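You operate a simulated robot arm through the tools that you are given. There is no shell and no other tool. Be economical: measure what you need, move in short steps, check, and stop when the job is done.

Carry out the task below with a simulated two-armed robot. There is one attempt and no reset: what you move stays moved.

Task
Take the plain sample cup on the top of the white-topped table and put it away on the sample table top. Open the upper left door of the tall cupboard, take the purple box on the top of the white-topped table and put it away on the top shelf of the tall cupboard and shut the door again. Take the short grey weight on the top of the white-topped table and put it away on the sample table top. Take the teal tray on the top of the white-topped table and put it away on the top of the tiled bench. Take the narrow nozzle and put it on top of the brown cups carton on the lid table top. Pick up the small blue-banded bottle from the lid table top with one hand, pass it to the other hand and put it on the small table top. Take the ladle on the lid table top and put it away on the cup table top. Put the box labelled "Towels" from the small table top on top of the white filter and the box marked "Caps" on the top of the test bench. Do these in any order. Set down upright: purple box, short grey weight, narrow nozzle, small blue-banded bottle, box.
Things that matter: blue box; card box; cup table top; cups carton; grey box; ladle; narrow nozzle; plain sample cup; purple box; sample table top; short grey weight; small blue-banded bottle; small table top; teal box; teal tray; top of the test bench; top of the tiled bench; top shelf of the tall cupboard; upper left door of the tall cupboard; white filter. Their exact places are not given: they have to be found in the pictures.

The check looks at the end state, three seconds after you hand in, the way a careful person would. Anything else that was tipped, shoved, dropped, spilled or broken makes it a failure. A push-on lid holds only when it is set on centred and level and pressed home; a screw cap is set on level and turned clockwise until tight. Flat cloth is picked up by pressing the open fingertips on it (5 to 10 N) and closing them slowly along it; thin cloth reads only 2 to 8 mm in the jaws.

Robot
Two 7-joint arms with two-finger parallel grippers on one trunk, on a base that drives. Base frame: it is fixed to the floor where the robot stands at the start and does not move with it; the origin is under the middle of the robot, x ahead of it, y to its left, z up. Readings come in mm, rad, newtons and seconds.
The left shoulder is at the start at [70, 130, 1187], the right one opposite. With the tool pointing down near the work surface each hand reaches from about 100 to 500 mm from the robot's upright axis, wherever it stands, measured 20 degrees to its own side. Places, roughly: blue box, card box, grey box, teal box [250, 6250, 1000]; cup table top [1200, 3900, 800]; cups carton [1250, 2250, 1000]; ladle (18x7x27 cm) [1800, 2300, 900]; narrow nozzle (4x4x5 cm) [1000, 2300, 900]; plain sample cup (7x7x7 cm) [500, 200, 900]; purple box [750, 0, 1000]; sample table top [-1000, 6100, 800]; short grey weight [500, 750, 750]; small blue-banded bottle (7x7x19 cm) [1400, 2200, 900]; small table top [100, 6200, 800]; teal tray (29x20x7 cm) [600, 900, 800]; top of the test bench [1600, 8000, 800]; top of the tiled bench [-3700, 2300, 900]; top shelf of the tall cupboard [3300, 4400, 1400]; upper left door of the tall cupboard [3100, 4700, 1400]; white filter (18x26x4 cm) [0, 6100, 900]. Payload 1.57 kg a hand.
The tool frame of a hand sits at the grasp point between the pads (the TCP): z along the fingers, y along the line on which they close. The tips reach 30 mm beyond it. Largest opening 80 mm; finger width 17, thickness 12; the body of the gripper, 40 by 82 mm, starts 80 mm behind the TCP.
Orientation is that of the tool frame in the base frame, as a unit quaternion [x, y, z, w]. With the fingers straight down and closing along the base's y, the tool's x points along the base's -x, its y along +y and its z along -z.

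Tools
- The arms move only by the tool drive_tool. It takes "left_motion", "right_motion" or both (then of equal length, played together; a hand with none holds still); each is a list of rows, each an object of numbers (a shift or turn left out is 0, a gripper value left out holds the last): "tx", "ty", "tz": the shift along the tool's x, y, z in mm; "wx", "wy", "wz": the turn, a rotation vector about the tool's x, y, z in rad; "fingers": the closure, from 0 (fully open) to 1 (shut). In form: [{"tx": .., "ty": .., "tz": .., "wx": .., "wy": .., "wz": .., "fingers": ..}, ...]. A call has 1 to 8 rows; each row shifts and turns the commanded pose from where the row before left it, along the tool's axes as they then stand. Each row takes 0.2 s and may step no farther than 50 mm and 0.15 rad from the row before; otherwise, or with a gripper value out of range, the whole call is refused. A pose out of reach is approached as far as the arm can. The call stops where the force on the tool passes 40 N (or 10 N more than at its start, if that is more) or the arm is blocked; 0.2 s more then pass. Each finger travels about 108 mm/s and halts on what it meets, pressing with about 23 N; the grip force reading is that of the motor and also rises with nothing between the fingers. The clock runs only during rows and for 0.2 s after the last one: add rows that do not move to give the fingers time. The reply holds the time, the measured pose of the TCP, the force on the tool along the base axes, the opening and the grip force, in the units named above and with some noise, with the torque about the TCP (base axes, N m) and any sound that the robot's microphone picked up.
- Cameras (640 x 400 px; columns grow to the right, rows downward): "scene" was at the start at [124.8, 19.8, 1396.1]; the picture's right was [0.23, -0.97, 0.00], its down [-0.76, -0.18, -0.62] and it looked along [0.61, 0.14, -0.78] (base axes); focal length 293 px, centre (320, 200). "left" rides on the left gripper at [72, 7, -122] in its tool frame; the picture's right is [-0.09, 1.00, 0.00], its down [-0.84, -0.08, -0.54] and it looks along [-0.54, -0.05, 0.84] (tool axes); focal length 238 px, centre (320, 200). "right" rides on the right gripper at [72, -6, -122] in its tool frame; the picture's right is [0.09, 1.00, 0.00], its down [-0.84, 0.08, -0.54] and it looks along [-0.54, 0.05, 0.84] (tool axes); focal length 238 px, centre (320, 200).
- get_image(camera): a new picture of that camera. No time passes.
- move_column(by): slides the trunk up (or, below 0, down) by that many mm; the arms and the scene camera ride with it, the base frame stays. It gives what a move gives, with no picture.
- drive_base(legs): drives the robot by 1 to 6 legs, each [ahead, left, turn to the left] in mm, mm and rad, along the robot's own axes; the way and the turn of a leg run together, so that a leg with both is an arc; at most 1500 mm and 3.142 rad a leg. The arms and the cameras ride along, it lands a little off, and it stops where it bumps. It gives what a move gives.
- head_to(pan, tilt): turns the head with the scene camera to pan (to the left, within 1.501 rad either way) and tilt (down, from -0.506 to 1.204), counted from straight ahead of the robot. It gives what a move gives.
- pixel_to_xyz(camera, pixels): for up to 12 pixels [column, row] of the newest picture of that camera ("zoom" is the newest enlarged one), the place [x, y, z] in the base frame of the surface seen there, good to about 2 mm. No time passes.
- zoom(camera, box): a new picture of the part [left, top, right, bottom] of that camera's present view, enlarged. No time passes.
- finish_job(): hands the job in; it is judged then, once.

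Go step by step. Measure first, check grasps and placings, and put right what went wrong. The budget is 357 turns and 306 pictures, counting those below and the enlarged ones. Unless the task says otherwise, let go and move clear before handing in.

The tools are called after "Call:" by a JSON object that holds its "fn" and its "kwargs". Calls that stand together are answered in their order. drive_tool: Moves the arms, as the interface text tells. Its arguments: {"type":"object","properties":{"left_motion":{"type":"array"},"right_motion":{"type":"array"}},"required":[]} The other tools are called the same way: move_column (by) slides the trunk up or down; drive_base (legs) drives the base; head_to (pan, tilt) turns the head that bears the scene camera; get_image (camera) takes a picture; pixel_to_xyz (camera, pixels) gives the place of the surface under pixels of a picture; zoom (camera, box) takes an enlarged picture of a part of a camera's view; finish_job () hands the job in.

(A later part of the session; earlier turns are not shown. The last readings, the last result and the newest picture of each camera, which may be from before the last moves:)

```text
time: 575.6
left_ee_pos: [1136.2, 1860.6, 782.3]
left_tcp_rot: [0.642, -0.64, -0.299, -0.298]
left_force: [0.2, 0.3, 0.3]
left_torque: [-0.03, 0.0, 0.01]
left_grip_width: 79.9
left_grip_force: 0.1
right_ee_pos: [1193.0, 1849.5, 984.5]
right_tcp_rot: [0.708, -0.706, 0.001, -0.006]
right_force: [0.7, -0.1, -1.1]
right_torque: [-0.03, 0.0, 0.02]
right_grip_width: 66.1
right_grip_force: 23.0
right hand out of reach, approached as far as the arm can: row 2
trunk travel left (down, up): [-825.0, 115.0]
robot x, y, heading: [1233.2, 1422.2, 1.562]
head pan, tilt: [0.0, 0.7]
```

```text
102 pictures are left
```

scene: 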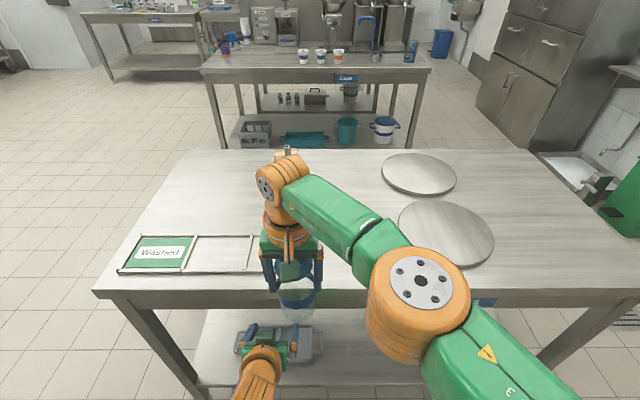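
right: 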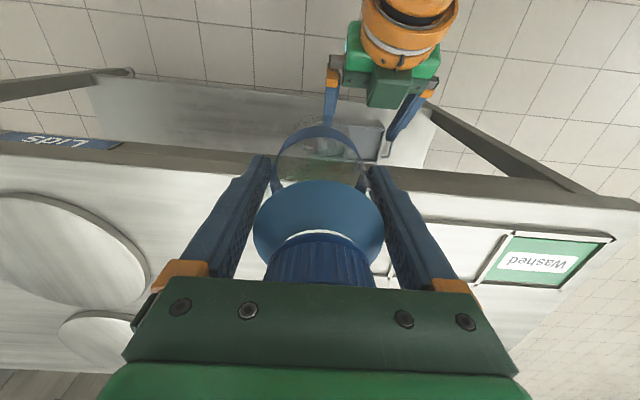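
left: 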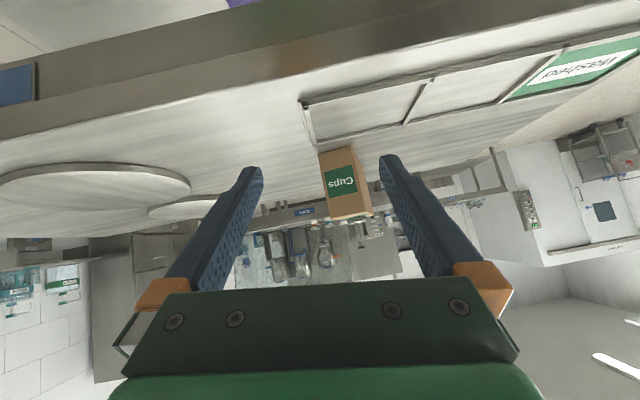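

Bottle base is at z≈864, left hand at z 782 below. I slide the left hand under it (58 mm right).

Call:
{"fn": "drive_tool", "kwargs": {"left_motion": [{"ty": -30}, {"ty": -28}, {}]}}

Call:
{"fn": "get_image", "kwargs": {"camera": "right"}}

Call:
{"fn": "zoom", "kwargs": {"camera": "scene", "box": [220, 220, 360, 400]}}

```text
time: 576.4
left_ee_pos: [1129.7, 1858.2, 760.7]
left_tcp_rot: [-0.619, 0.662, 0.344, 0.245]
left_force: [0.3, 0.2, 0.4]
left_torque: [0.01, 0.01, 0.0]
left_grip_width: 80.0
left_grip_force: 0.1
right_ee_pos: [1192.9, 1850.8, 985.1]
right_tcp_rot: [0.708, -0.706, 0.0, -0.006]
right_force: [-0.1, 0.5, 0.0]
right_torque: [0.0, -0.03, -0.02]
right_grip_width: 66.3
right_grip_force: 23.2
trunk travel left (down, up): [-825.0, 115.0]
robot x, y, heading: [1229.2, 1422.9, 1.564]
head pan, tilt: [0.0, 0.7]
stopped in row 3 (left hand): the arm was blocked; the commanded pose is now the measured one
```

```text
101 pictures are left
```

right: 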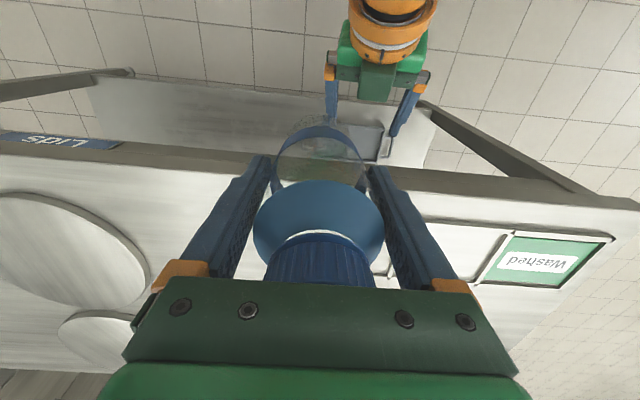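

```text
2.22 times, centred on (290, 310) of scene
```

zoom: 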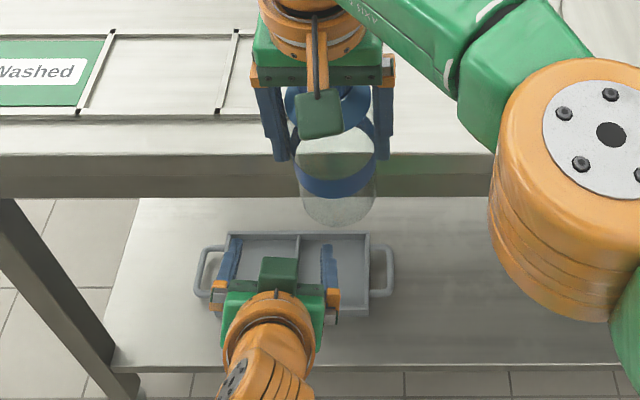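

The left wrist hits a joint limit when going right. I bring the left hand back to where it was fine, and move the bottle further left and nearer instead.

Call:
{"fn": "drive_tool", "kwargs": {"left_motion": [{"ty": 25}, {"tz": -33, "tx": 27}, {"wx": 0.1, "wy": -0.006, "wz": -0.098}, {}]}}

Call:
{"fn": "drive_tool", "kwargs": {"right_motion": [{"tx": 25}, {"tx": 25, "ty": 20}, {"ty": 30}, {"ty": 20}, {}]}}

```text
time: 577.4
left_ee_pos: [1108.3, 1814.3, 766.1]
left_tcp_rot: [-0.638, 0.646, 0.297, 0.296]
left_force: [0.6, -0.7, -0.1]
left_torque: [-0.02, 0.02, -0.02]
left_grip_width: 80.0
left_grip_force: 0.0
right_ee_pos: [1191.8, 1851.5, 984.9]
right_tcp_rot: [0.708, -0.706, 0.0, -0.005]
right_force: [-0.6, 0.5, -1.4]
right_torque: [0.03, 0.02, -0.01]
right_grip_width: 66.3
right_grip_force: 22.8
trunk travel left (down, up): [-825.0, 115.0]
robot x, y, heading: [1231.8, 1427.1, 1.566]
head pan, tilt: [0.0, 0.7]
```

```text
time: 578.6
left_ee_pos: [1107.9, 1815.2, 766.6]
left_tcp_rot: [-0.638, 0.646, 0.298, 0.295]
left_force: [-0.6, -0.1, 0.5]
left_torque: [-0.01, 0.03, 0.01]
left_grip_width: 79.9
left_grip_force: 0.2
right_ee_pos: [1143.6, 1800.8, 986.2]
right_tcp_rot: [0.708, -0.706, 0.0, -0.005]
right_force: [-0.9, -0.1, -0.4]
right_torque: [0.01, -0.04, 0.02]
right_grip_width: 66.3
right_grip_force: 23.2
right hand out of reach, approached as far as the arm can: row 4
trunk travel left (down, up): [-825.0, 115.0]
robot x, y, heading: [1234.6, 1420.2, 1.565]
head pan, tilt: [0.0, 0.7]
```

Call:
{"fn": "get_image", "kwargs": {"camera": "scene"}}

Call:
{"fn": "zoom", "kwargs": {"camera": "scene", "box": [200, 220, 340, 400]}}

```text
99 pictures are left
```

scene: 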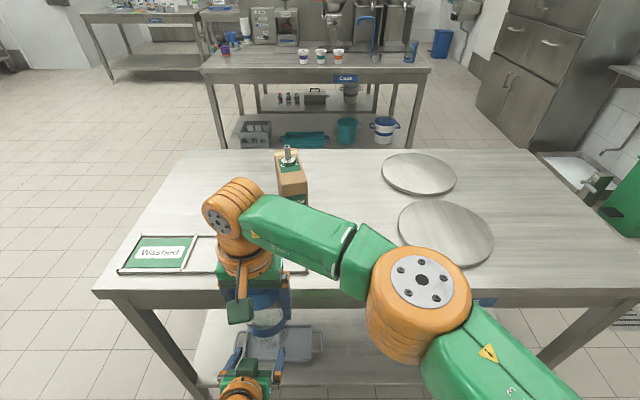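

```text
2.22 times, centred on (270, 310) of scene
```

zoom: 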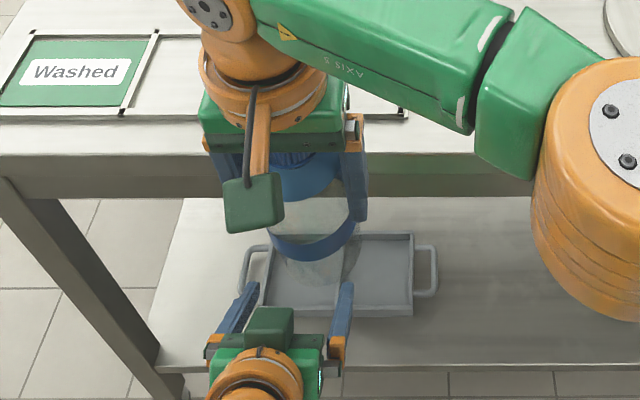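

Call:
{"fn": "pixel_to_xyz", "kwargs": {"camera": "scene", "pixels": [[266, 334], [256, 333], [276, 332], [250, 328], [284, 325], [262, 333], [271, 333]]}}

```text
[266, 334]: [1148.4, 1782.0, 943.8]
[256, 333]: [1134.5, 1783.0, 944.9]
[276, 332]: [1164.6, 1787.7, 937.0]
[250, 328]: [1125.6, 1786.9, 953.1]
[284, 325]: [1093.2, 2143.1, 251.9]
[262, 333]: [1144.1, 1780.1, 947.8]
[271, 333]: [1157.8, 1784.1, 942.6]
```

Bottle axis ≈(1146,1812). I move the left hand 38 mm right beneath it, checking for blocks.

Call:
{"fn": "drive_tool", "kwargs": {"left_motion": [{"ty": -19}, {"ty": -19}, {}]}}

```text
time: 579.4
left_ee_pos: [1130.6, 1811.0, 761.7]
left_tcp_rot: [-0.628, 0.656, 0.311, 0.28]
left_force: [0.1, 0.1, 0.6]
left_torque: [-0.01, -0.03, 0.0]
left_grip_width: 80.1
left_grip_force: 0.1
right_ee_pos: [1142.1, 1802.0, 985.2]
right_tcp_rot: [0.708, -0.706, 0.001, -0.005]
right_force: [-0.2, 0.2, 0.3]
right_torque: [-0.02, -0.02, 0.02]
right_grip_width: 66.4
right_grip_force: 23.1
trunk travel left (down, up): [-825.0, 115.0]
robot x, y, heading: [1236.9, 1426.3, 1.567]
head pan, tilt: [0.0, 0.7]
```

The joint limit is less strict higher up, so I'll set the left hand at z≈905 first and lower the bottle into it. First raise and reposition the bottle.

Call:
{"fn": "drive_tool", "kwargs": {"right_motion": [{"tz": -30, "ty": -20}, {"tz": -30, "ty": -25, "tx": -20}, {"tz": -30, "tx": -25, "ty": -5}, {}], "left_motion": [{"ty": 25}, {"tz": -20, "tx": -24, "wx": 0.04, "wz": -0.04}, {"tz": -22, "tx": -27}, {"tz": -22, "tx": -27}]}}

Call:
{"fn": "drive_tool", "kwargs": {"left_motion": [{"tz": -22, "tx": -27}, {"tz": 13, "tx": -11, "ty": -20}, {"tz": 13, "tx": -11, "ty": -30}, {"tz": 12, "tx": -10, "ty": -35}, {}]}}

Call:
{"fn": "get_image", "kwargs": {"camera": "scene"}}

```text
time: 580.4
left_ee_pos: [1118.3, 1813.9, 865.6]
left_tcp_rot: [0.644, -0.64, -0.278, -0.314]
left_force: [-0.4, 0.2, 0.6]
left_torque: [-0.01, 0.0, -0.01]
left_grip_width: 80.0
left_grip_force: 0.1
right_ee_pos: [1199.9, 1839.9, 1075.2]
right_tcp_rot: [0.709, -0.705, -0.001, -0.005]
right_force: [-0.1, -0.1, -1.1]
right_torque: [0.0, 0.0, -0.03]
right_grip_width: 66.7
right_grip_force: 22.9
right hand out of reach, approached as far as the arm can: row 3
trunk travel left (down, up): [-825.0, 115.0]
robot x, y, heading: [1234.8, 1426.1, 1.563]
head pan, tilt: [0.0, 0.7]
```

```text
time: 581.4
left_ee_pos: [1142.0, 1858.2, 875.6]
left_tcp_rot: [-0.614, 0.671, 0.335, 0.247]
left_force: [0.3, -0.1, -0.3]
left_torque: [0.03, 0.01, -0.02]
left_grip_width: 80.2
left_grip_force: 0.0
right_ee_pos: [1199.2, 1840.3, 1074.6]
right_tcp_rot: [0.71, -0.705, 0.0, -0.005]
right_force: [0.1, 0.2, -0.9]
right_torque: [0.0, 0.04, 0.0]
right_grip_width: 66.4
right_grip_force: 23.2
trunk travel left (down, up): [-825.0, 115.0]
robot x, y, heading: [1234.2, 1422.3, 1.566]
head pan, tilt: [0.0, 0.7]
stopped in row 5 (left hand): the arm was blocked; the commanded pose is now the measured one
```

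```text
97 pictures are left
```

scene: 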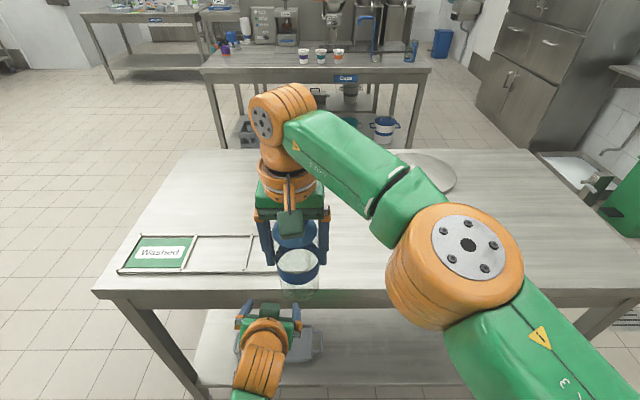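

I retreat the left hand to its comfortable side and yaw it 25° inward, which should ease the wrist for reaching the centre.

Call:
{"fn": "drive_tool", "kwargs": {"left_motion": [{"ty": 35, "wx": 0.05, "wz": -0.05}, {"ty": 40, "wx": 0.05, "wz": -0.045}, {"ty": 35}, {"wx": 0.086, "wz": 0.072}, {"wx": 0.086, "wz": 0.072}, {"wx": 0.086, "wz": 0.072}, {"wx": 0.086, "wz": 0.072}, {}]}}

Call:
{"fn": "get_image", "kwargs": {"camera": "scene"}}

```text
time: 583.2
left_ee_pos: [1034.4, 1860.2, 885.4]
left_tcp_rot: [-0.473, 0.779, 0.211, 0.353]
left_force: [0.1, 0.1, 0.2]
left_torque: [0.0, -0.01, -0.01]
left_grip_width: 80.1
left_grip_force: 0.0
right_ee_pos: [1199.9, 1840.0, 1073.7]
right_tcp_rot: [0.708, -0.707, 0.001, -0.005]
right_force: [0.0, 0.0, -0.3]
right_torque: [0.01, -0.03, -0.02]
right_grip_width: 66.2
right_grip_force: 22.9
trunk travel left (down, up): [-825.0, 115.0]
robot x, y, heading: [1232.8, 1425.0, 1.563]
head pan, tilt: [0.0, 0.7]
```

```text
96 pictures are left
```

scene: 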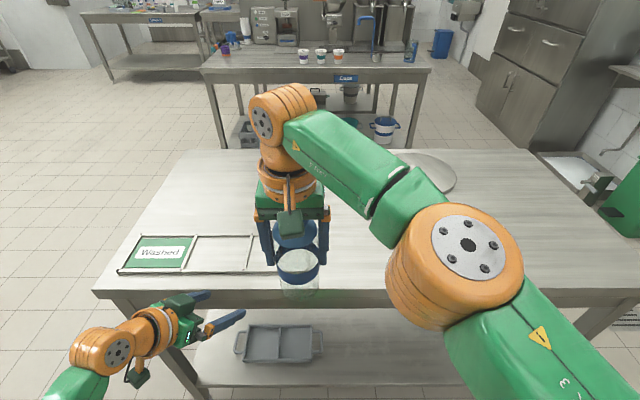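

The yawed pose is clean. I move the left hand under the bottle at z≈878.

Call:
{"fn": "drive_tool", "kwargs": {"left_motion": [{"tx": -10.5, "ty": -38, "tz": 14}, {"tx": -10.5, "ty": -38, "tz": 14}, {"tx": -10.5, "ty": -38, "tz": 14}, {"tx": -10, "ty": -38, "tz": 14}, {}]}}

Call:
{"fn": "get_image", "kwargs": {"camera": "scene"}}

Call:
{"fn": "get_image", "kwargs": {"camera": "right"}}

```text
time: 584.4
left_ee_pos: [1200.4, 1851.5, 881.0]
left_tcp_rot: [-0.473, 0.779, 0.212, 0.353]
left_force: [0.1, 0.1, -0.6]
left_torque: [0.0, 0.02, -0.02]
left_grip_width: 80.1
left_grip_force: 0.0
right_ee_pos: [1199.5, 1839.7, 1074.8]
right_tcp_rot: [0.708, -0.706, 0.0, -0.006]
right_force: [-0.5, -0.2, 0.5]
right_torque: [-0.03, 0.0, -0.02]
right_grip_width: 66.2
right_grip_force: 23.2
trunk travel left (down, up): [-825.0, 115.0]
robot x, y, heading: [1229.9, 1423.3, 1.568]
head pan, tilt: [0.0, 0.7]
```

```text
95 pictures are left
```

scene: 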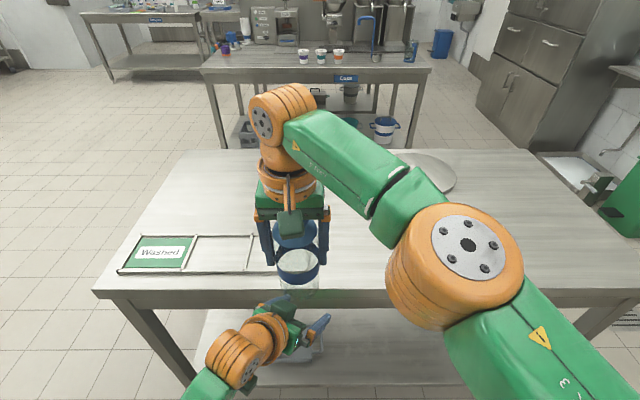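

```text
94 pictures are left
```

right: 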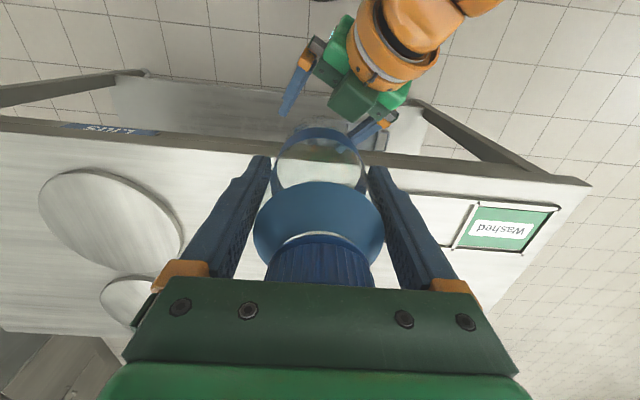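

Clean pose. I measure the bottle's axis once more (band at (298,275)).

Call:
{"fn": "pixel_to_xyz", "kwargs": {"camera": "scene", "pixels": [[298, 277], [290, 276], [306, 275], [283, 270], [314, 268], [298, 283], [294, 277], [302, 276]]}}

```text
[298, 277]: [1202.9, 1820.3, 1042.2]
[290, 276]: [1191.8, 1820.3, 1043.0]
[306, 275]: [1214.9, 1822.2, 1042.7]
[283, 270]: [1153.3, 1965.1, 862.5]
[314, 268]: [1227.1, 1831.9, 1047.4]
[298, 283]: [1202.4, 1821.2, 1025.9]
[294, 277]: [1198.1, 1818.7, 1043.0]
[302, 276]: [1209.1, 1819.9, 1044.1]
```

Axis (1200,1852), matching the left hand. I lower the bottle 106 mm into the left hand's open fingers.

Call:
{"fn": "drive_tool", "kwargs": {"right_motion": [{"tz": 36}, {"tz": 36}, {"tz": 34}, {}]}}

Call:
{"fn": "get_image", "kwargs": {"camera": "right"}}

Call:
{"fn": "zoom", "kwargs": {"camera": "scene", "box": [200, 220, 360, 400]}}

```text
time: 585.4
left_ee_pos: [1200.4, 1852.1, 880.1]
left_tcp_rot: [-0.473, 0.779, 0.211, 0.352]
left_force: [-3.1, -4.7, -2.1]
left_torque: [0.46, -0.23, -0.05]
left_grip_width: 80.0
left_grip_force: 0.1
right_ee_pos: [1199.5, 1841.2, 970.1]
right_tcp_rot: [0.708, -0.706, 0.001, -0.006]
right_force: [3.4, 5.3, 1.3]
right_torque: [0.0, 0.0, -0.01]
right_grip_width: 66.1
right_grip_force: 22.8
trunk travel left (down, up): [-825.0, 115.0]
robot x, y, heading: [1229.8, 1423.2, 1.562]
head pan, tilt: [0.0, 0.7]
```

```text
93 pictures are left
```

right: 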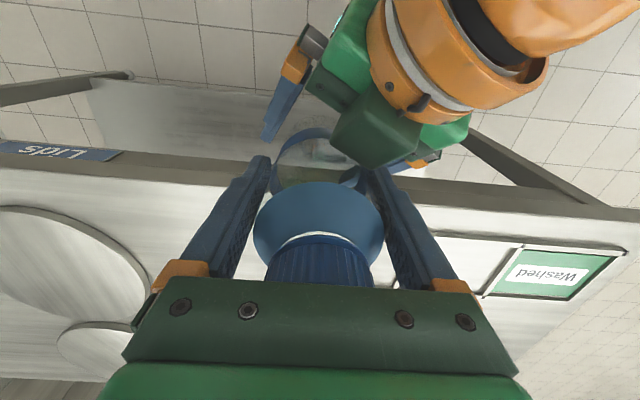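

```text
2.22 times, centred on (280, 310) of scene
```

zoom: 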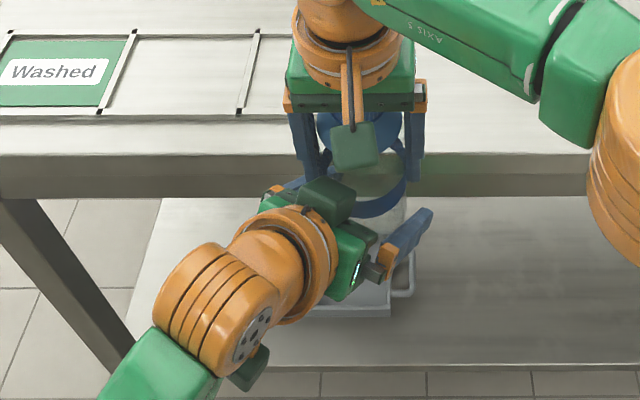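

A light contact (6 N): the left palm touches. I back the left hand off 5 mm along its fingers, then close it gently.

Call:
{"fn": "drive_tool", "kwargs": {"left_motion": [{"tz": -6}, {}, {"fingers": 0.12}, {"fingers": 0.3}, {"fingers": 1}, {}, {}]}}

Call:
{"fn": "get_image", "kwargs": {"camera": "right"}}

```text
time: 587.0
left_ee_pos: [1197.5, 1847.3, 883.6]
left_tcp_rot: [-0.473, 0.779, 0.211, 0.352]
left_force: [-18.4, 9.1, -1.2]
left_torque: [-0.28, -0.24, 0.22]
left_grip_width: 66.2
left_grip_force: 23.2
right_ee_pos: [1199.1, 1842.1, 968.9]
right_tcp_rot: [0.708, -0.706, 0.001, -0.006]
right_force: [19.4, -8.8, 2.2]
right_torque: [-0.42, -1.37, -0.3]
right_grip_width: 66.8
right_grip_force: 23.1
trunk travel left (down, up): [-825.0, 115.0]
robot x, y, heading: [1231.5, 1423.0, 1.564]
head pan, tilt: [0.0, 0.7]
```

```text
91 pictures are left
```

right: 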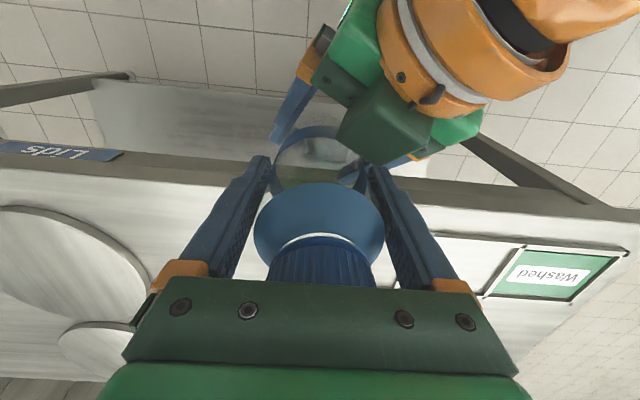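

The left hand holds at 66 mm. I relax the 20 N side force by shifting the left 4 mm, then open the right hand and raise it.

Call:
{"fn": "drive_tool", "kwargs": {"left_motion": [{"ty": 2}, {"ty": 2}, {}]}}

Call:
{"fn": "drive_tool", "kwargs": {"right_motion": [{"fingers": 0.08}, {"fingers": 0}, {}, {}]}}

Call:
{"fn": "get_image", "kwargs": {"camera": "right"}}

```text
time: 587.8
left_ee_pos: [1195.3, 1848.9, 884.6]
left_tcp_rot: [-0.472, 0.779, 0.21, 0.354]
left_force: [-4.2, -11.6, 7.3]
left_torque: [0.53, 0.47, -0.25]
left_grip_width: 66.1
left_grip_force: 23.4
right_ee_pos: [1198.5, 1842.0, 970.1]
right_tcp_rot: [0.709, -0.705, -0.002, -0.006]
right_force: [4.7, 12.4, -7.1]
right_torque: [0.49, -0.82, 0.16]
right_grip_width: 66.8
right_grip_force: 22.6
trunk travel left (down, up): [-825.0, 115.0]
robot x, y, heading: [1229.8, 1424.5, 1.565]
head pan, tilt: [0.0, 0.7]
```

```text
time: 588.8
left_ee_pos: [1195.0, 1850.2, 883.2]
left_tcp_rot: [-0.473, 0.78, 0.211, 0.353]
left_force: [1.3, 0.0, -0.9]
left_torque: [-0.03, 0.01, 0.01]
left_grip_width: 66.2
left_grip_force: 23.0
right_ee_pos: [1198.3, 1841.9, 969.1]
right_tcp_rot: [0.708, -0.706, 0.0, -0.005]
right_force: [0.2, -1.1, 0.1]
right_torque: [-0.01, -0.03, 0.0]
right_grip_width: 80.0
right_grip_force: 0.2
trunk travel left (down, up): [-825.0, 115.0]
robot x, y, heading: [1231.2, 1423.4, 1.559]
head pan, tilt: [0.0, 0.7]
```

```text
90 pictures are left
```

right: 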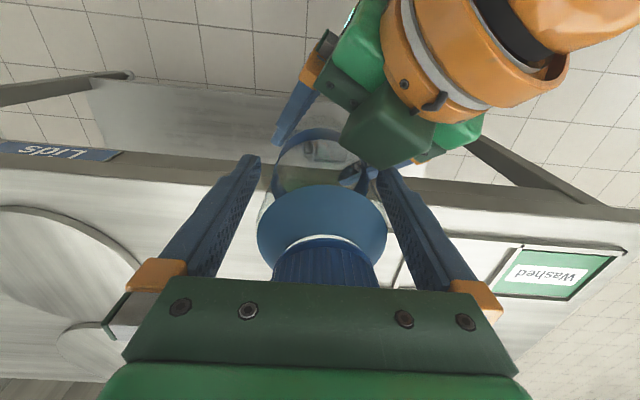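

Handed over: the left hand holds the bottle. I raise the right hand away.

Call:
{"fn": "drive_tool", "kwargs": {"right_motion": [{"tz": -35}, {"tz": -40}, {"tz": -40}, {"tz": -30, "ty": -20}, {"ty": -45}, {"ty": -45}, {"tx": 40}, {"tx": 40}]}}

Call:
{"fn": "get_image", "kwargs": {"camera": "scene"}}

Call:
{"fn": "pixel_to_xyz", "kwargs": {"camera": "scene", "pixels": [[298, 290]]}}

```text
time: 590.6
left_ee_pos: [1194.2, 1847.9, 884.5]
left_tcp_rot: [-0.472, 0.78, 0.211, 0.353]
left_force: [-0.1, -0.3, -0.9]
left_torque: [0.01, 0.03, 0.01]
left_grip_width: 66.0
left_grip_force: 23.4
right_ee_pos: [1313.2, 1758.4, 1116.0]
right_tcp_rot: [0.707, -0.707, 0.0, -0.006]
right_force: [0.3, 0.2, -0.5]
right_torque: [0.05, 0.01, 0.0]
right_grip_width: 79.6
right_grip_force: 0.0
trunk travel left (down, up): [-825.0, 115.0]
robot x, y, heading: [1234.6, 1420.8, 1.565]
head pan, tilt: [0.0, 0.7]
```

```text
89 pictures are left
```

scene: 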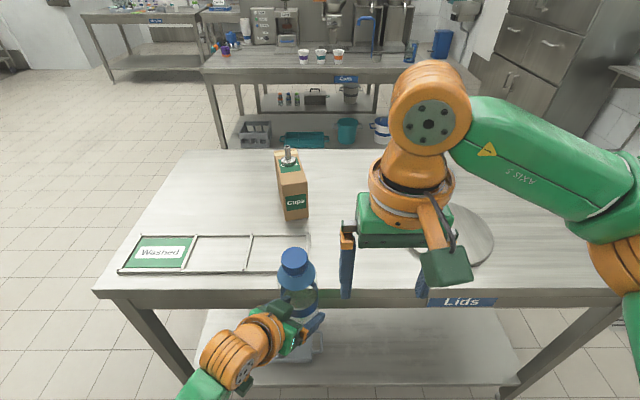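

```text
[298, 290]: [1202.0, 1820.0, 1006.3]
```

The bottle is upright in the left hand. I raise it and drive west then north to the small table.

Call:
{"fn": "drive_tool", "kwargs": {"left_motion": [{"tx": -30, "tz": -26.4}, {"tx": -30, "tz": -26.4}, {"tx": -30, "tz": -26.4}, {"ty": 30}, {"ty": 30}, {}]}}

Call:
{"fn": "zoom", "kwargs": {"camera": "scene", "box": [160, 160, 400, 360]}}

Call:
{"fn": "drive_base", "kwargs": {"legs": [[0, 760, 0.005]]}}

Call:
{"fn": "get_image", "kwargs": {"camera": "scene"}}

```text
time: 592.0
left_ee_pos: [1141.9, 1877.3, 1003.3]
left_tcp_rot: [-0.473, 0.779, 0.212, 0.353]
left_force: [-0.8, -0.4, -1.2]
left_torque: [-0.02, 0.03, 0.01]
left_grip_width: 66.1
left_grip_force: 23.2
right_ee_pos: [1313.0, 1759.2, 1116.0]
right_tcp_rot: [0.708, -0.706, 0.0, -0.005]
right_force: [0.4, 0.2, 0.0]
right_torque: [0.0, 0.04, -0.02]
right_grip_width: 80.0
right_grip_force: 0.1
trunk travel left (down, up): [-825.0, 115.0]
robot x, y, heading: [1235.0, 1425.3, 1.563]
head pan, tilt: [0.0, 0.7]
```

```text
2.00 times, centred on (280, 260) of scene
```

zoom: 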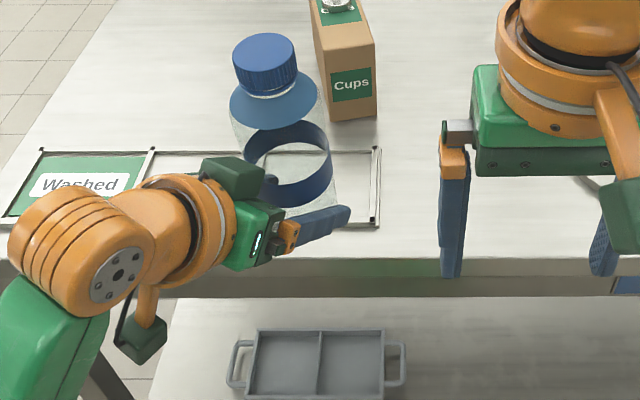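

```text
time: 596.1
left_ee_pos: [389.5, 1881.1, 1001.6]
left_tcp_rot: [-0.471, 0.78, 0.21, 0.353]
left_force: [-0.6, 0.2, -0.8]
left_torque: [0.0, -0.01, 0.01]
left_grip_width: 66.0
left_grip_force: 23.0
right_ee_pos: [559.7, 1763.1, 1115.2]
right_tcp_rot: [0.708, -0.707, -0.001, -0.005]
right_force: [-0.6, -0.5, 0.0]
right_torque: [0.01, 0.0, 0.01]
right_grip_width: 79.9
right_grip_force: 0.0
trunk travel left (down, up): [-825.0, 115.0]
robot x, y, heading: [478.1, 1431.1, 1.565]
head pan, tilt: [0.0, 0.7]
```

```text
87 pictures are left
```

scene: 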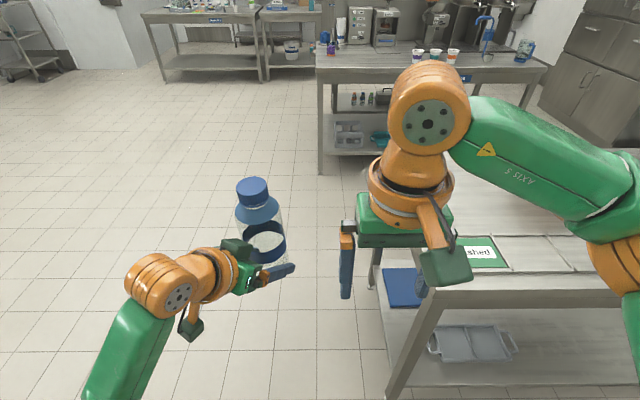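

I measure the lid table's left end before driving past.

Call:
{"fn": "pixel_to_xyz", "kwargs": {"camera": "scene", "pixels": [[440, 300], [425, 330], [395, 390], [380, 285], [335, 160], [320, 170], [545, 70], [270, 75]]}}

Call:
{"fn": "drive_base", "kwargs": {"legs": [[0, 250, 0.005], [1450, 0, 0]]}}

Call:
{"fn": "get_image", "kwargs": {"camera": "scene"}}

```text
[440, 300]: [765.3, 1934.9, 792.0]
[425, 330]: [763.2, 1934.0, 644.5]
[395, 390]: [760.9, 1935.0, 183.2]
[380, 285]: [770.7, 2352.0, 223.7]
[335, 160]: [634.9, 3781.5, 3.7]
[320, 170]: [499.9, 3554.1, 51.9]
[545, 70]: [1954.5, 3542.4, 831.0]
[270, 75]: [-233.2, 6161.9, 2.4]
```

```text
time: 597.8
left_ee_pos: [197.8, 1890.2, 1003.6]
left_tcp_rot: [-0.509, 0.756, 0.228, 0.343]
left_force: [0.4, -0.4, -0.4]
left_torque: [0.0, 0.03, 0.02]
left_grip_width: 66.1
left_grip_force: 23.3
right_ee_pos: [377.5, 1789.3, 1115.7]
right_tcp_rot: [0.741, -0.672, 0.0, -0.006]
right_force: [0.6, 0.1, -0.6]
right_torque: [0.0, 0.04, 0.02]
right_grip_width: 80.0
right_grip_force: 0.2
trunk travel left (down, up): [-825.0, 115.0]
robot x, y, heading: [327.6, 1446.9, 1.66]
head pan, tilt: [0.0, 0.7]
stopped in leg 1: the robot was blocked; the commanded pose is now the measured one
```

```text
86 pictures are left
```

scene: 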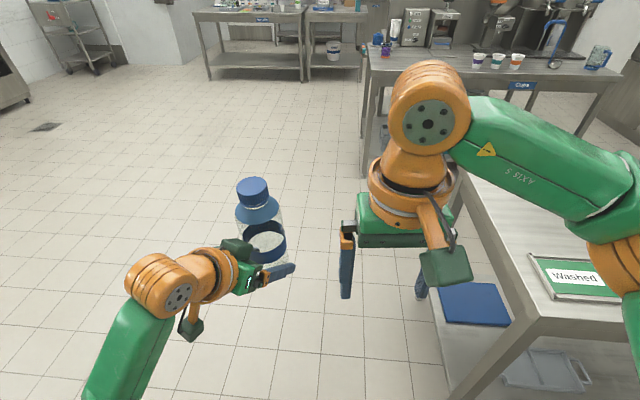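

I bumped the pillar on the left. I move right 60 mm, straighten, and drive ahead (lid table end is at x=761).

Call:
{"fn": "drive_base", "kwargs": {"legs": [[0, -70, -0.09], [1450, 0, 0]]}}

Call:
{"fn": "get_image", "kwargs": {"camera": "scene"}}

```text
time: 605.7
left_ee_pos: [304.9, 3370.4, 1003.0]
left_tcp_rot: [-0.475, 0.778, 0.212, 0.353]
left_force: [0.3, 0.9, -0.8]
left_torque: [0.01, -0.01, 0.0]
left_grip_width: 66.4
left_grip_force: 22.7
right_ee_pos: [475.6, 3254.8, 1115.6]
right_tcp_rot: [0.71, -0.704, 0.001, -0.006]
right_force: [0.7, 0.7, 0.3]
right_torque: [0.01, 0.02, 0.01]
right_grip_width: 79.8
right_grip_force: 0.1
trunk travel left (down, up): [-825.0, 115.0]
robot x, y, heading: [398.7, 2918.6, 1.57]
head pan, tilt: [0.0, 0.7]
```

```text
85 pictures are left
```

scene: 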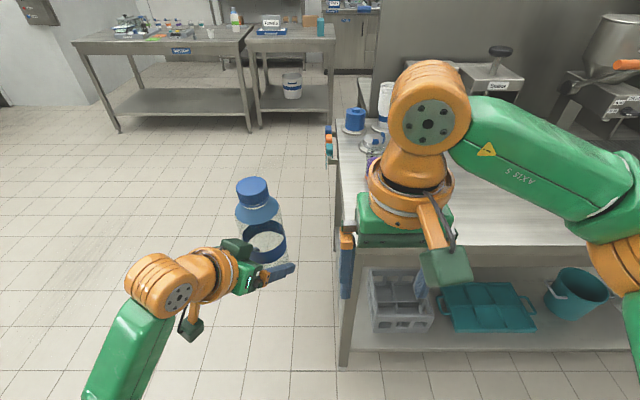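

I go left 300, north to y≈5320, then look at the small table.

Call:
{"fn": "drive_base", "kwargs": {"legs": [[0, 300, 0], [1500, 0, 0], [880, -200, 0]]}}

Call:
{"fn": "head_to", "kwargs": {"pan": 0.0, "tilt": 0.75}}

Call:
{"fn": "get_image", "kwargs": {"camera": "scene"}}

```text
time: 619.0
left_ee_pos: [204.8, 5726.2, 1002.6]
left_tcp_rot: [-0.475, 0.778, 0.211, 0.353]
left_force: [0.8, -0.5, -0.1]
left_torque: [0.03, -0.01, 0.0]
left_grip_width: 66.1
left_grip_force: 23.1
right_ee_pos: [374.5, 5610.3, 1116.3]
right_tcp_rot: [0.709, -0.705, 0.0, -0.006]
right_force: [0.3, -0.5, 0.3]
right_torque: [0.0, 0.05, 0.03]
right_grip_width: 80.0
right_grip_force: 0.1
trunk travel left (down, up): [-825.0, 115.0]
robot x, y, heading: [298.3, 5269.8, 1.57]
head pan, tilt: [0.0, 0.7]
```

```text
time: 619.7
left_ee_pos: [204.6, 5729.2, 1003.2]
left_tcp_rot: [-0.475, 0.778, 0.211, 0.353]
left_force: [0.4, -0.5, -1.1]
left_torque: [0.02, 0.04, -0.03]
left_grip_width: 66.0
left_grip_force: 22.7
right_ee_pos: [374.3, 5611.4, 1116.1]
right_tcp_rot: [0.711, -0.704, 0.001, -0.006]
right_force: [0.0, 0.2, -0.2]
right_torque: [-0.01, -0.02, -0.04]
right_grip_width: 80.0
right_grip_force: 0.0
trunk travel left (down, up): [-825.0, 115.0]
robot x, y, heading: [297.2, 5275.3, 1.573]
head pan, tilt: [0.0, 0.75]
```

```text
84 pictures are left
```

scene: 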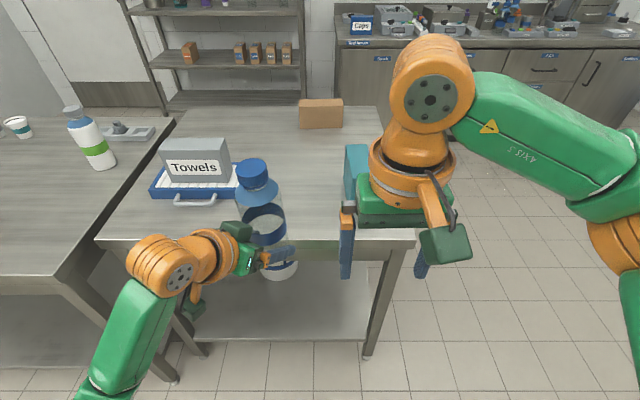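

I drive ahead 250 and right 20 so the bottle is over the free spot at about (225,5980).

Call:
{"fn": "drive_base", "kwargs": {"legs": [[250, -22, 0]]}}

Call:
{"fn": "get_image", "kwargs": {"camera": "scene"}}

Call:
{"fn": "get_image", "kwargs": {"camera": "left"}}

```text
time: 621.5
left_ee_pos: [226.3, 5974.7, 1002.2]
left_tcp_rot: [-0.475, 0.777, 0.213, 0.354]
left_force: [0.0, -0.5, 0.0]
left_torque: [-0.05, 0.02, 0.01]
left_grip_width: 66.1
left_grip_force: 22.8
right_ee_pos: [396.9, 5856.4, 1117.2]
right_tcp_rot: [0.711, -0.703, 0.0, -0.007]
right_force: [0.4, 0.1, 0.0]
right_torque: [-0.01, 0.0, -0.01]
right_grip_width: 80.1
right_grip_force: 0.1
trunk travel left (down, up): [-825.0, 115.0]
robot x, y, heading: [314.5, 5522.7, 1.574]
head pan, tilt: [0.0, 0.75]
```

```text
83 pictures are left
```

scene: 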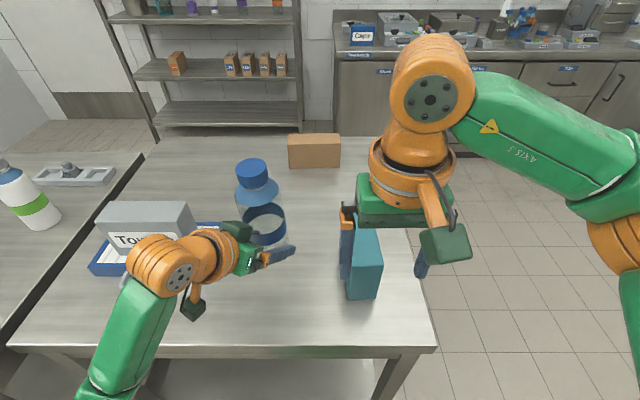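

```text
82 pictures are left
```

left: 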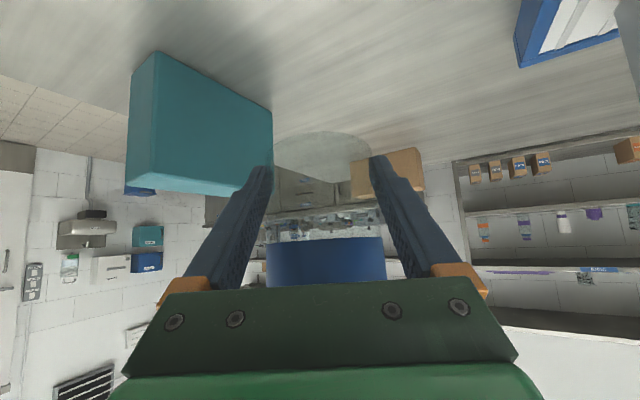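

Clear spot. I lower 100 mm, then feel for the table.

Call:
{"fn": "drive_tool", "kwargs": {"left_motion": [{"tx": 25, "tz": 22}, {"tx": 25, "tz": 22}, {"tx": 25, "tz": 22}, {"tx": 5, "tz": 4.4}, {}]}}

Call:
{"fn": "drive_tool", "kwargs": {"left_motion": [{"tx": 1.5, "tz": 1.3}, {"tx": 1, "tz": 0.9}, {"tx": 1, "tz": 0.9}, {}]}}

```text
time: 622.7
left_ee_pos: [227.2, 5974.0, 895.8]
left_tcp_rot: [-0.475, 0.778, 0.212, 0.353]
left_force: [-0.2, 0.0, -0.5]
left_torque: [-0.01, 0.0, -0.05]
left_grip_width: 66.4
left_grip_force: 23.1
right_ee_pos: [396.1, 5857.7, 1116.0]
right_tcp_rot: [0.71, -0.704, 0.0, -0.006]
right_force: [-1.0, -0.2, 1.2]
right_torque: [0.0, 0.03, -0.04]
right_grip_width: 80.0
right_grip_force: 0.1
trunk travel left (down, up): [-825.0, 115.0]
robot x, y, heading: [319.9, 5521.9, 1.573]
head pan, tilt: [0.0, 0.75]
```

```text
time: 623.7
left_ee_pos: [226.8, 5975.3, 891.2]
left_tcp_rot: [-0.474, 0.778, 0.211, 0.353]
left_force: [1.0, -0.7, 0.3]
left_torque: [-0.02, -0.01, 0.02]
left_grip_width: 66.2
left_grip_force: 23.1
right_ee_pos: [396.8, 5858.4, 1116.4]
right_tcp_rot: [0.711, -0.703, 0.0, -0.005]
right_force: [-0.1, -0.4, -0.3]
right_torque: [0.02, 0.01, -0.01]
right_grip_width: 80.1
right_grip_force: 0.0
trunk travel left (down, up): [-825.0, 115.0]
robot x, y, heading: [318.5, 5521.0, 1.576]
head pan, tilt: [0.0, 0.75]
```

Call:
{"fn": "drive_tool", "kwargs": {"left_motion": [{"tx": 1, "tz": 0.9}, {"tx": 1, "tz": 0.9}, {}]}}

Call:
{"fn": "get_image", "kwargs": {"camera": "scene"}}

```text
time: 624.5
left_ee_pos: [225.7, 5974.5, 889.0]
left_tcp_rot: [-0.475, 0.778, 0.212, 0.353]
left_force: [0.9, -0.1, -0.6]
left_torque: [-0.02, 0.01, 0.0]
left_grip_width: 65.9
left_grip_force: 23.5
right_ee_pos: [396.9, 5858.1, 1114.9]
right_tcp_rot: [0.711, -0.703, 0.0, -0.006]
right_force: [0.2, -0.1, 0.3]
right_torque: [0.03, 0.0, 0.02]
right_grip_width: 80.3
right_grip_force: 0.1
trunk travel left (down, up): [-825.0, 115.0]
robot x, y, heading: [321.0, 5520.8, 1.571]
head pan, tilt: [0.0, 0.75]
```

```text
81 pictures are left
```

scene: 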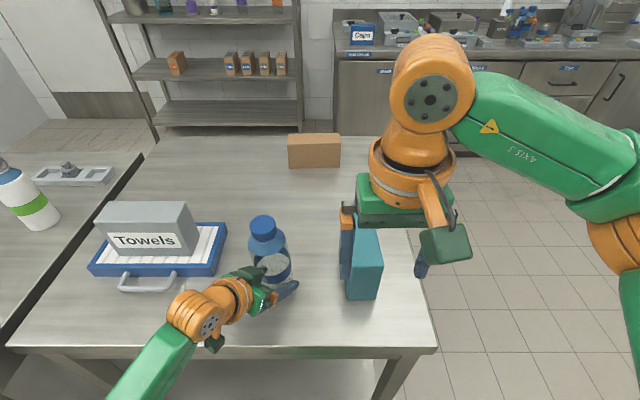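

Call:
{"fn": "drive_tool", "kwargs": {"left_motion": [{"tx": 1, "tz": 0.9}, {"tx": 1, "tz": 0.9}, {"tx": 0.8, "tz": 0.7}, {}]}}

```text
time: 625.5
left_ee_pos: [227.9, 5975.8, 884.7]
left_tcp_rot: [-0.474, 0.778, 0.211, 0.353]
left_force: [-0.4, 0.1, 0.1]
left_torque: [0.03, 0.01, 0.02]
left_grip_width: 65.8
left_grip_force: 23.1
right_ee_pos: [397.1, 5858.6, 1116.4]
right_tcp_rot: [0.711, -0.703, 0.0, -0.006]
right_force: [0.6, 0.0, -0.2]
right_torque: [0.0, 0.01, 0.03]
right_grip_width: 80.0
right_grip_force: 0.0
trunk travel left (down, up): [-825.0, 115.0]
robot x, y, heading: [321.5, 5521.7, 1.571]
head pan, tilt: [0.0, 0.75]
```

Call:
{"fn": "pixel_to_xyz", "kwargs": {"camera": "scene", "pixels": [[263, 222], [258, 224], [268, 224], [270, 270]]}}

Call:
{"fn": "zoom", "kwargs": {"camera": "scene", "box": [220, 200, 320, 310]}}

```text
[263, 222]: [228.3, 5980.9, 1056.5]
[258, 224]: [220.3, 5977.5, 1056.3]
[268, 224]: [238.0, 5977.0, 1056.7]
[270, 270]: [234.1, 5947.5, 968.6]
```

```text
3.64 times, centred on (270, 255) of scene
```

zoom: 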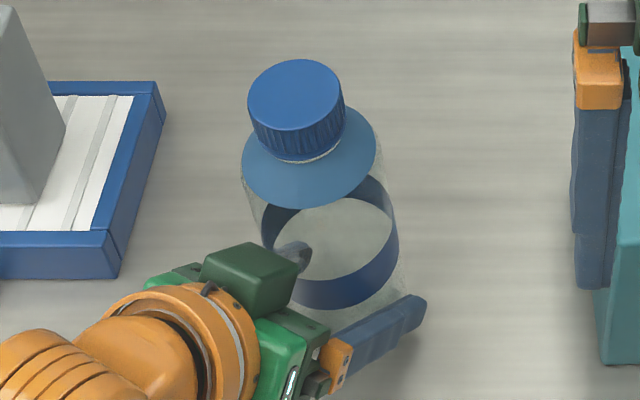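

The bottle's base is still ~8 mm above the table but the fingertips will touch at TCP≈879. I lower 5 mm more, then release for a ~3 mm settle.

Call:
{"fn": "drive_tool", "kwargs": {"left_motion": [{"tx": 1.5, "tz": 1.3}, {"tx": 1, "tz": 0.9}, {"tx": 1, "tz": 0.9}, {}]}}

```text
time: 626.5
left_ee_pos: [226.3, 5975.6, 879.1]
left_tcp_rot: [-0.475, 0.778, 0.212, 0.353]
left_force: [0.7, -0.2, 0.6]
left_torque: [0.03, -0.02, 0.0]
left_grip_width: 66.1
left_grip_force: 22.7
right_ee_pos: [397.5, 5859.4, 1114.9]
right_tcp_rot: [0.711, -0.703, 0.001, -0.006]
right_force: [0.5, -0.2, 0.0]
right_torque: [0.0, 0.01, -0.04]
right_grip_width: 80.0
right_grip_force: 0.0
trunk travel left (down, up): [-825.0, 115.0]
robot x, y, heading: [321.3, 5518.6, 1.572]
head pan, tilt: [0.0, 0.75]
```

Call:
{"fn": "drive_tool", "kwargs": {"left_motion": [{"tx": 0.8, "tz": 0.7}, {"tx": 0.8, "tz": 0.7}, {}]}}

Call:
{"fn": "get_image", "kwargs": {"camera": "scene"}}

Call:
{"fn": "pixel_to_xyz", "kwargs": {"camera": "scene", "pixels": [[263, 228], [259, 229], [267, 229]]}}

```text
time: 627.3
left_ee_pos: [227.7, 5973.8, 880.0]
left_tcp_rot: [-0.475, 0.777, 0.212, 0.354]
left_force: [-1.1, -0.4, 2.3]
left_torque: [-0.04, 0.03, 0.01]
left_grip_width: 66.2
left_grip_force: 23.4
right_ee_pos: [397.5, 5857.4, 1115.2]
right_tcp_rot: [0.711, -0.704, 0.0, -0.006]
right_force: [-0.9, 0.0, -0.7]
right_torque: [-0.05, 0.0, -0.03]
right_grip_width: 80.2
right_grip_force: 0.0
trunk travel left (down, up): [-825.0, 115.0]
robot x, y, heading: [319.7, 5525.9, 1.57]
head pan, tilt: [0.0, 0.75]
```

```text
79 pictures are left
```

scene: 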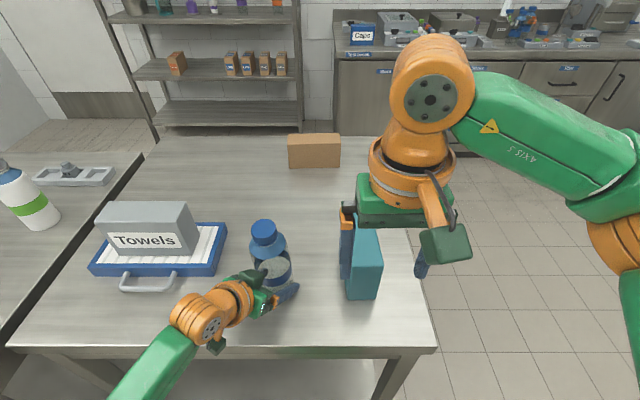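

```text
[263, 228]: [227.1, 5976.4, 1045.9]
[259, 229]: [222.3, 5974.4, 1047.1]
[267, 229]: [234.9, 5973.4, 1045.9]
```

The cap top is at 1046, so the base is ~2 mm above the table. I release.

Call:
{"fn": "drive_tool", "kwargs": {"left_motion": [{"fingers": 0.12}, {"fingers": 0.05}, {"fingers": 0}, {}, {}]}}

Call:
{"fn": "zoom", "kwargs": {"camera": "scene", "box": [200, 190, 340, 310]}}

```text
time: 628.5
left_ee_pos: [227.4, 5976.3, 878.8]
left_tcp_rot: [-0.475, 0.778, 0.211, 0.353]
left_force: [0.6, 0.5, 0.5]
left_torque: [0.0, 0.0, 0.01]
left_grip_width: 80.0
left_grip_force: 0.1
right_ee_pos: [396.5, 5859.4, 1116.4]
right_tcp_rot: [0.71, -0.704, 0.0, -0.005]
right_force: [-0.7, 1.1, -0.2]
right_torque: [0.01, 0.01, -0.02]
right_grip_width: 80.0
right_grip_force: 0.2
trunk travel left (down, up): [-825.0, 115.0]
robot x, y, heading: [315.3, 5520.2, 1.573]
head pan, tilt: [0.0, 0.75]
```

```text
3.33 times, centred on (270, 250) of scene
```

zoom: 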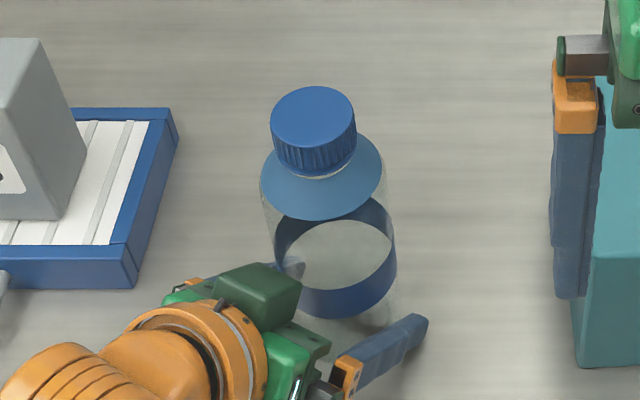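

Bottle stands. I withdraw the left hand backward, then up.

Call:
{"fn": "drive_tool", "kwargs": {"left_motion": [{"tx": 13, "tz": -20}, {"tx": 19, "tz": -30}, {"tx": 19, "tz": -30}, {"tz": -40}, {"tz": -40}, {"tx": -30, "tz": -26}, {"tx": -30, "tz": -26}]}}

Call:
{"fn": "get_image", "kwargs": {"camera": "scene"}}

```text
time: 630.1
left_ee_pos: [136.6, 5881.2, 1000.7]
left_tcp_rot: [-0.474, 0.779, 0.21, 0.353]
left_force: [0.0, 0.0, 0.0]
left_torque: [0.0, 0.0, -0.02]
left_grip_width: 80.3
left_grip_force: 0.2
left hand out of reach, approached as far as the arm can: row 5, 6, 7
right_ee_pos: [397.2, 5858.7, 1116.3]
right_tcp_rot: [0.711, -0.703, 0.0, -0.006]
right_force: [0.4, 0.2, -0.3]
right_torque: [-0.01, 0.01, 0.04]
right_grip_width: 80.1
right_grip_force: 0.0
trunk travel left (down, up): [-825.0, 115.0]
robot x, y, heading: [323.1, 5523.3, 1.57]
head pan, tilt: [0.0, 0.75]
```

```text
77 pictures are left
```

scene: 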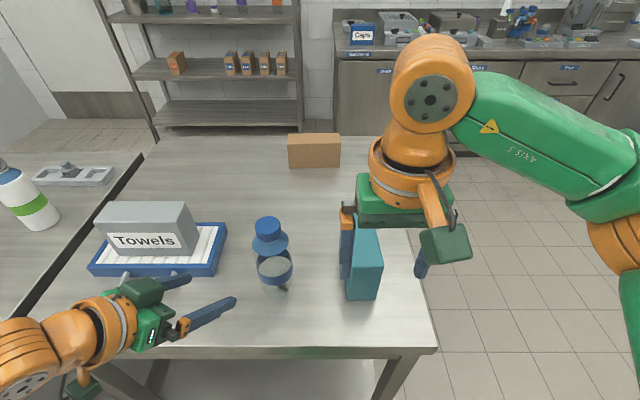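

Only the tray is left. I restore the left hand to pointing down while retreating from the table.

Call:
{"fn": "drive_base", "kwargs": {"legs": [[-300, 0, 0]]}}

Call:
{"fn": "drive_tool", "kwargs": {"left_motion": [{"wx": -0.03, "wy": 0.118, "wz": -0.064}, {"wx": -0.03, "wy": 0.118, "wz": -0.064}, {"wx": -0.03, "wy": 0.118, "wz": -0.064}, {"wx": -0.03, "wy": 0.118, "wz": -0.064}, {"wx": -0.03, "wy": 0.118, "wz": -0.064}, {"wx": -0.03, "wy": 0.118, "wz": -0.064}, {"wx": -0.03, "wy": 0.118, "wz": -0.064}, {}]}}

Call:
{"fn": "drive_tool", "kwargs": {"left_motion": [{"tz": -40, "ty": -5}, {"tz": -40}, {"tz": -30}, {}], "right_motion": [{"ty": -20}, {"ty": -20}, {}, {}]}}

Call:
{"fn": "drive_base", "kwargs": {"legs": [[0, 200, 0], [-1500, 0, 0], [-800, 0, 0], [0, -330, 0]]}}

```text
time: 632.1
left_ee_pos: [135.4, 5576.9, 1000.1]
left_tcp_rot: [-0.476, 0.777, 0.212, 0.353]
left_force: [0.0, 0.8, -0.7]
left_torque: [-0.01, 0.0, -0.01]
left_grip_width: 79.9
left_grip_force: 0.0
right_ee_pos: [397.0, 5555.3, 1115.3]
right_tcp_rot: [0.711, -0.703, 0.001, -0.005]
right_force: [0.4, 0.4, 0.8]
right_torque: [-0.02, -0.03, 0.02]
right_grip_width: 80.0
right_grip_force: 0.0
trunk travel left (down, up): [-825.0, 115.0]
robot x, y, heading: [321.3, 5214.4, 1.569]
head pan, tilt: [0.0, 0.75]
```

```text
time: 634.0
left_ee_pos: [135.4, 5574.9, 1001.2]
left_tcp_rot: [0.709, -0.705, 0.0, 0.0]
left_force: [-1.3, -0.3, 0.1]
left_torque: [-0.02, 0.0, 0.02]
left_grip_width: 79.9
left_grip_force: 0.0
right_ee_pos: [396.7, 5553.3, 1115.4]
right_tcp_rot: [0.711, -0.703, 0.001, -0.005]
right_force: [0.0, -0.8, -1.0]
right_torque: [0.05, 0.01, -0.01]
right_grip_width: 79.9
right_grip_force: 0.1
trunk travel left (down, up): [-825.0, 115.0]
robot x, y, heading: [322.7, 5215.8, 1.572]
head pan, tilt: [0.0, 0.75]
```

```text
time: 635.0
left_ee_pos: [141.8, 5575.9, 1111.2]
left_tcp_rot: [0.709, -0.705, 0.0, -0.002]
left_force: [-0.3, 0.4, -0.1]
left_torque: [-0.01, -0.01, 0.01]
left_grip_width: 80.0
left_grip_force: 0.0
right_ee_pos: [435.9, 5553.5, 1116.7]
right_tcp_rot: [0.712, -0.703, 0.001, -0.005]
right_force: [0.2, -0.3, -0.4]
right_torque: [0.02, 0.02, -0.01]
right_grip_width: 79.8
right_grip_force: 0.1
trunk travel left (down, up): [-825.0, 115.0]
robot x, y, heading: [321.7, 5215.9, 1.573]
head pan, tilt: [0.0, 0.75]
```

```text
time: 649.3
left_ee_pos: [284.9, 3264.6, 1110.8]
left_tcp_rot: [0.71, -0.704, -0.001, -0.001]
left_force: [-0.8, 0.0, -0.3]
left_torque: [-0.03, 0.02, -0.03]
left_grip_width: 80.3
left_grip_force: 0.1
right_ee_pos: [579.4, 3245.1, 1116.4]
right_tcp_rot: [0.713, -0.701, 0.001, -0.007]
right_force: [0.1, 0.4, -0.6]
right_torque: [0.03, 0.01, 0.0]
right_grip_width: 79.8
right_grip_force: 0.0
trunk travel left (down, up): [-825.0, 115.0]
robot x, y, heading: [468.2, 2909.2, 1.579]
head pan, tilt: [0.0, 0.75]
```

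Next: back south past the lid table's end, along the corridor, then turn to face the tray from the east side.

Call:
{"fn": "drive_base", "kwargs": {"legs": [[-1250, 0, -0.008], [0, -590, 0], [0, 0, 1.571], [0, 600, 0]]}}

Call:
{"fn": "head_to", "kwargs": {"pan": 0.0, "tilt": 0.8}}

Call:
{"fn": "get_image", "kwargs": {"camera": "scene"}}

```text
time: 665.3
left_ee_pos: [669.0, 959.3, 1111.5]
left_tcp_rot: [0.998, -0.07, -0.003, 0.0]
left_force: [-0.2, -0.1, 0.0]
left_torque: [0.02, 0.02, -0.01]
left_grip_width: 79.9
left_grip_force: 0.1
right_ee_pos: [733.6, 1247.5, 1117.0]
right_tcp_rot: [0.998, -0.066, -0.003, -0.005]
right_force: [-0.2, -0.5, -0.9]
right_torque: [0.01, 0.02, 0.02]
right_grip_width: 80.2
right_grip_force: 0.0
trunk travel left (down, up): [-825.0, 115.0]
robot x, y, heading: [1051.7, 1085.6, 3.0]
head pan, tilt: [0.0, 0.75]
stopped in leg 4: the robot was blocked; the commanded pose is now the measured one
```

```text
time: 666.0
left_ee_pos: [668.9, 959.5, 1110.4]
left_tcp_rot: [0.998, -0.069, -0.001, 0.0]
left_force: [-0.4, 0.4, 0.4]
left_torque: [0.0, 0.03, 0.03]
left_grip_width: 79.9
left_grip_force: 0.0
right_ee_pos: [733.9, 1248.0, 1117.7]
right_tcp_rot: [0.998, -0.067, -0.003, -0.005]
right_force: [-0.9, -0.4, 0.5]
right_torque: [-0.03, -0.03, 0.0]
right_grip_width: 80.1
right_grip_force: 0.1
trunk travel left (down, up): [-825.0, 115.0]
robot x, y, heading: [1049.6, 1085.3, 2.998]
head pan, tilt: [0.0, 0.799]
```

```text
76 pictures are left
```

scene: 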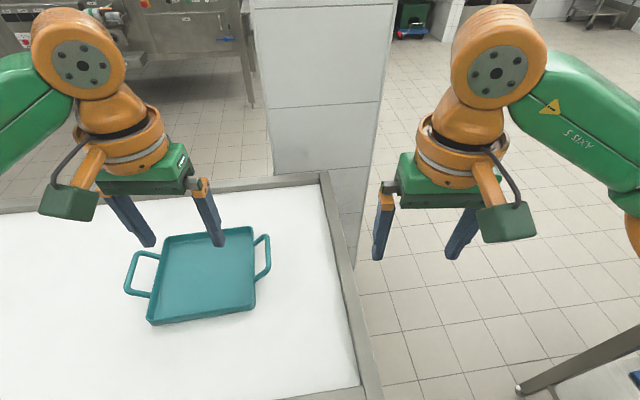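

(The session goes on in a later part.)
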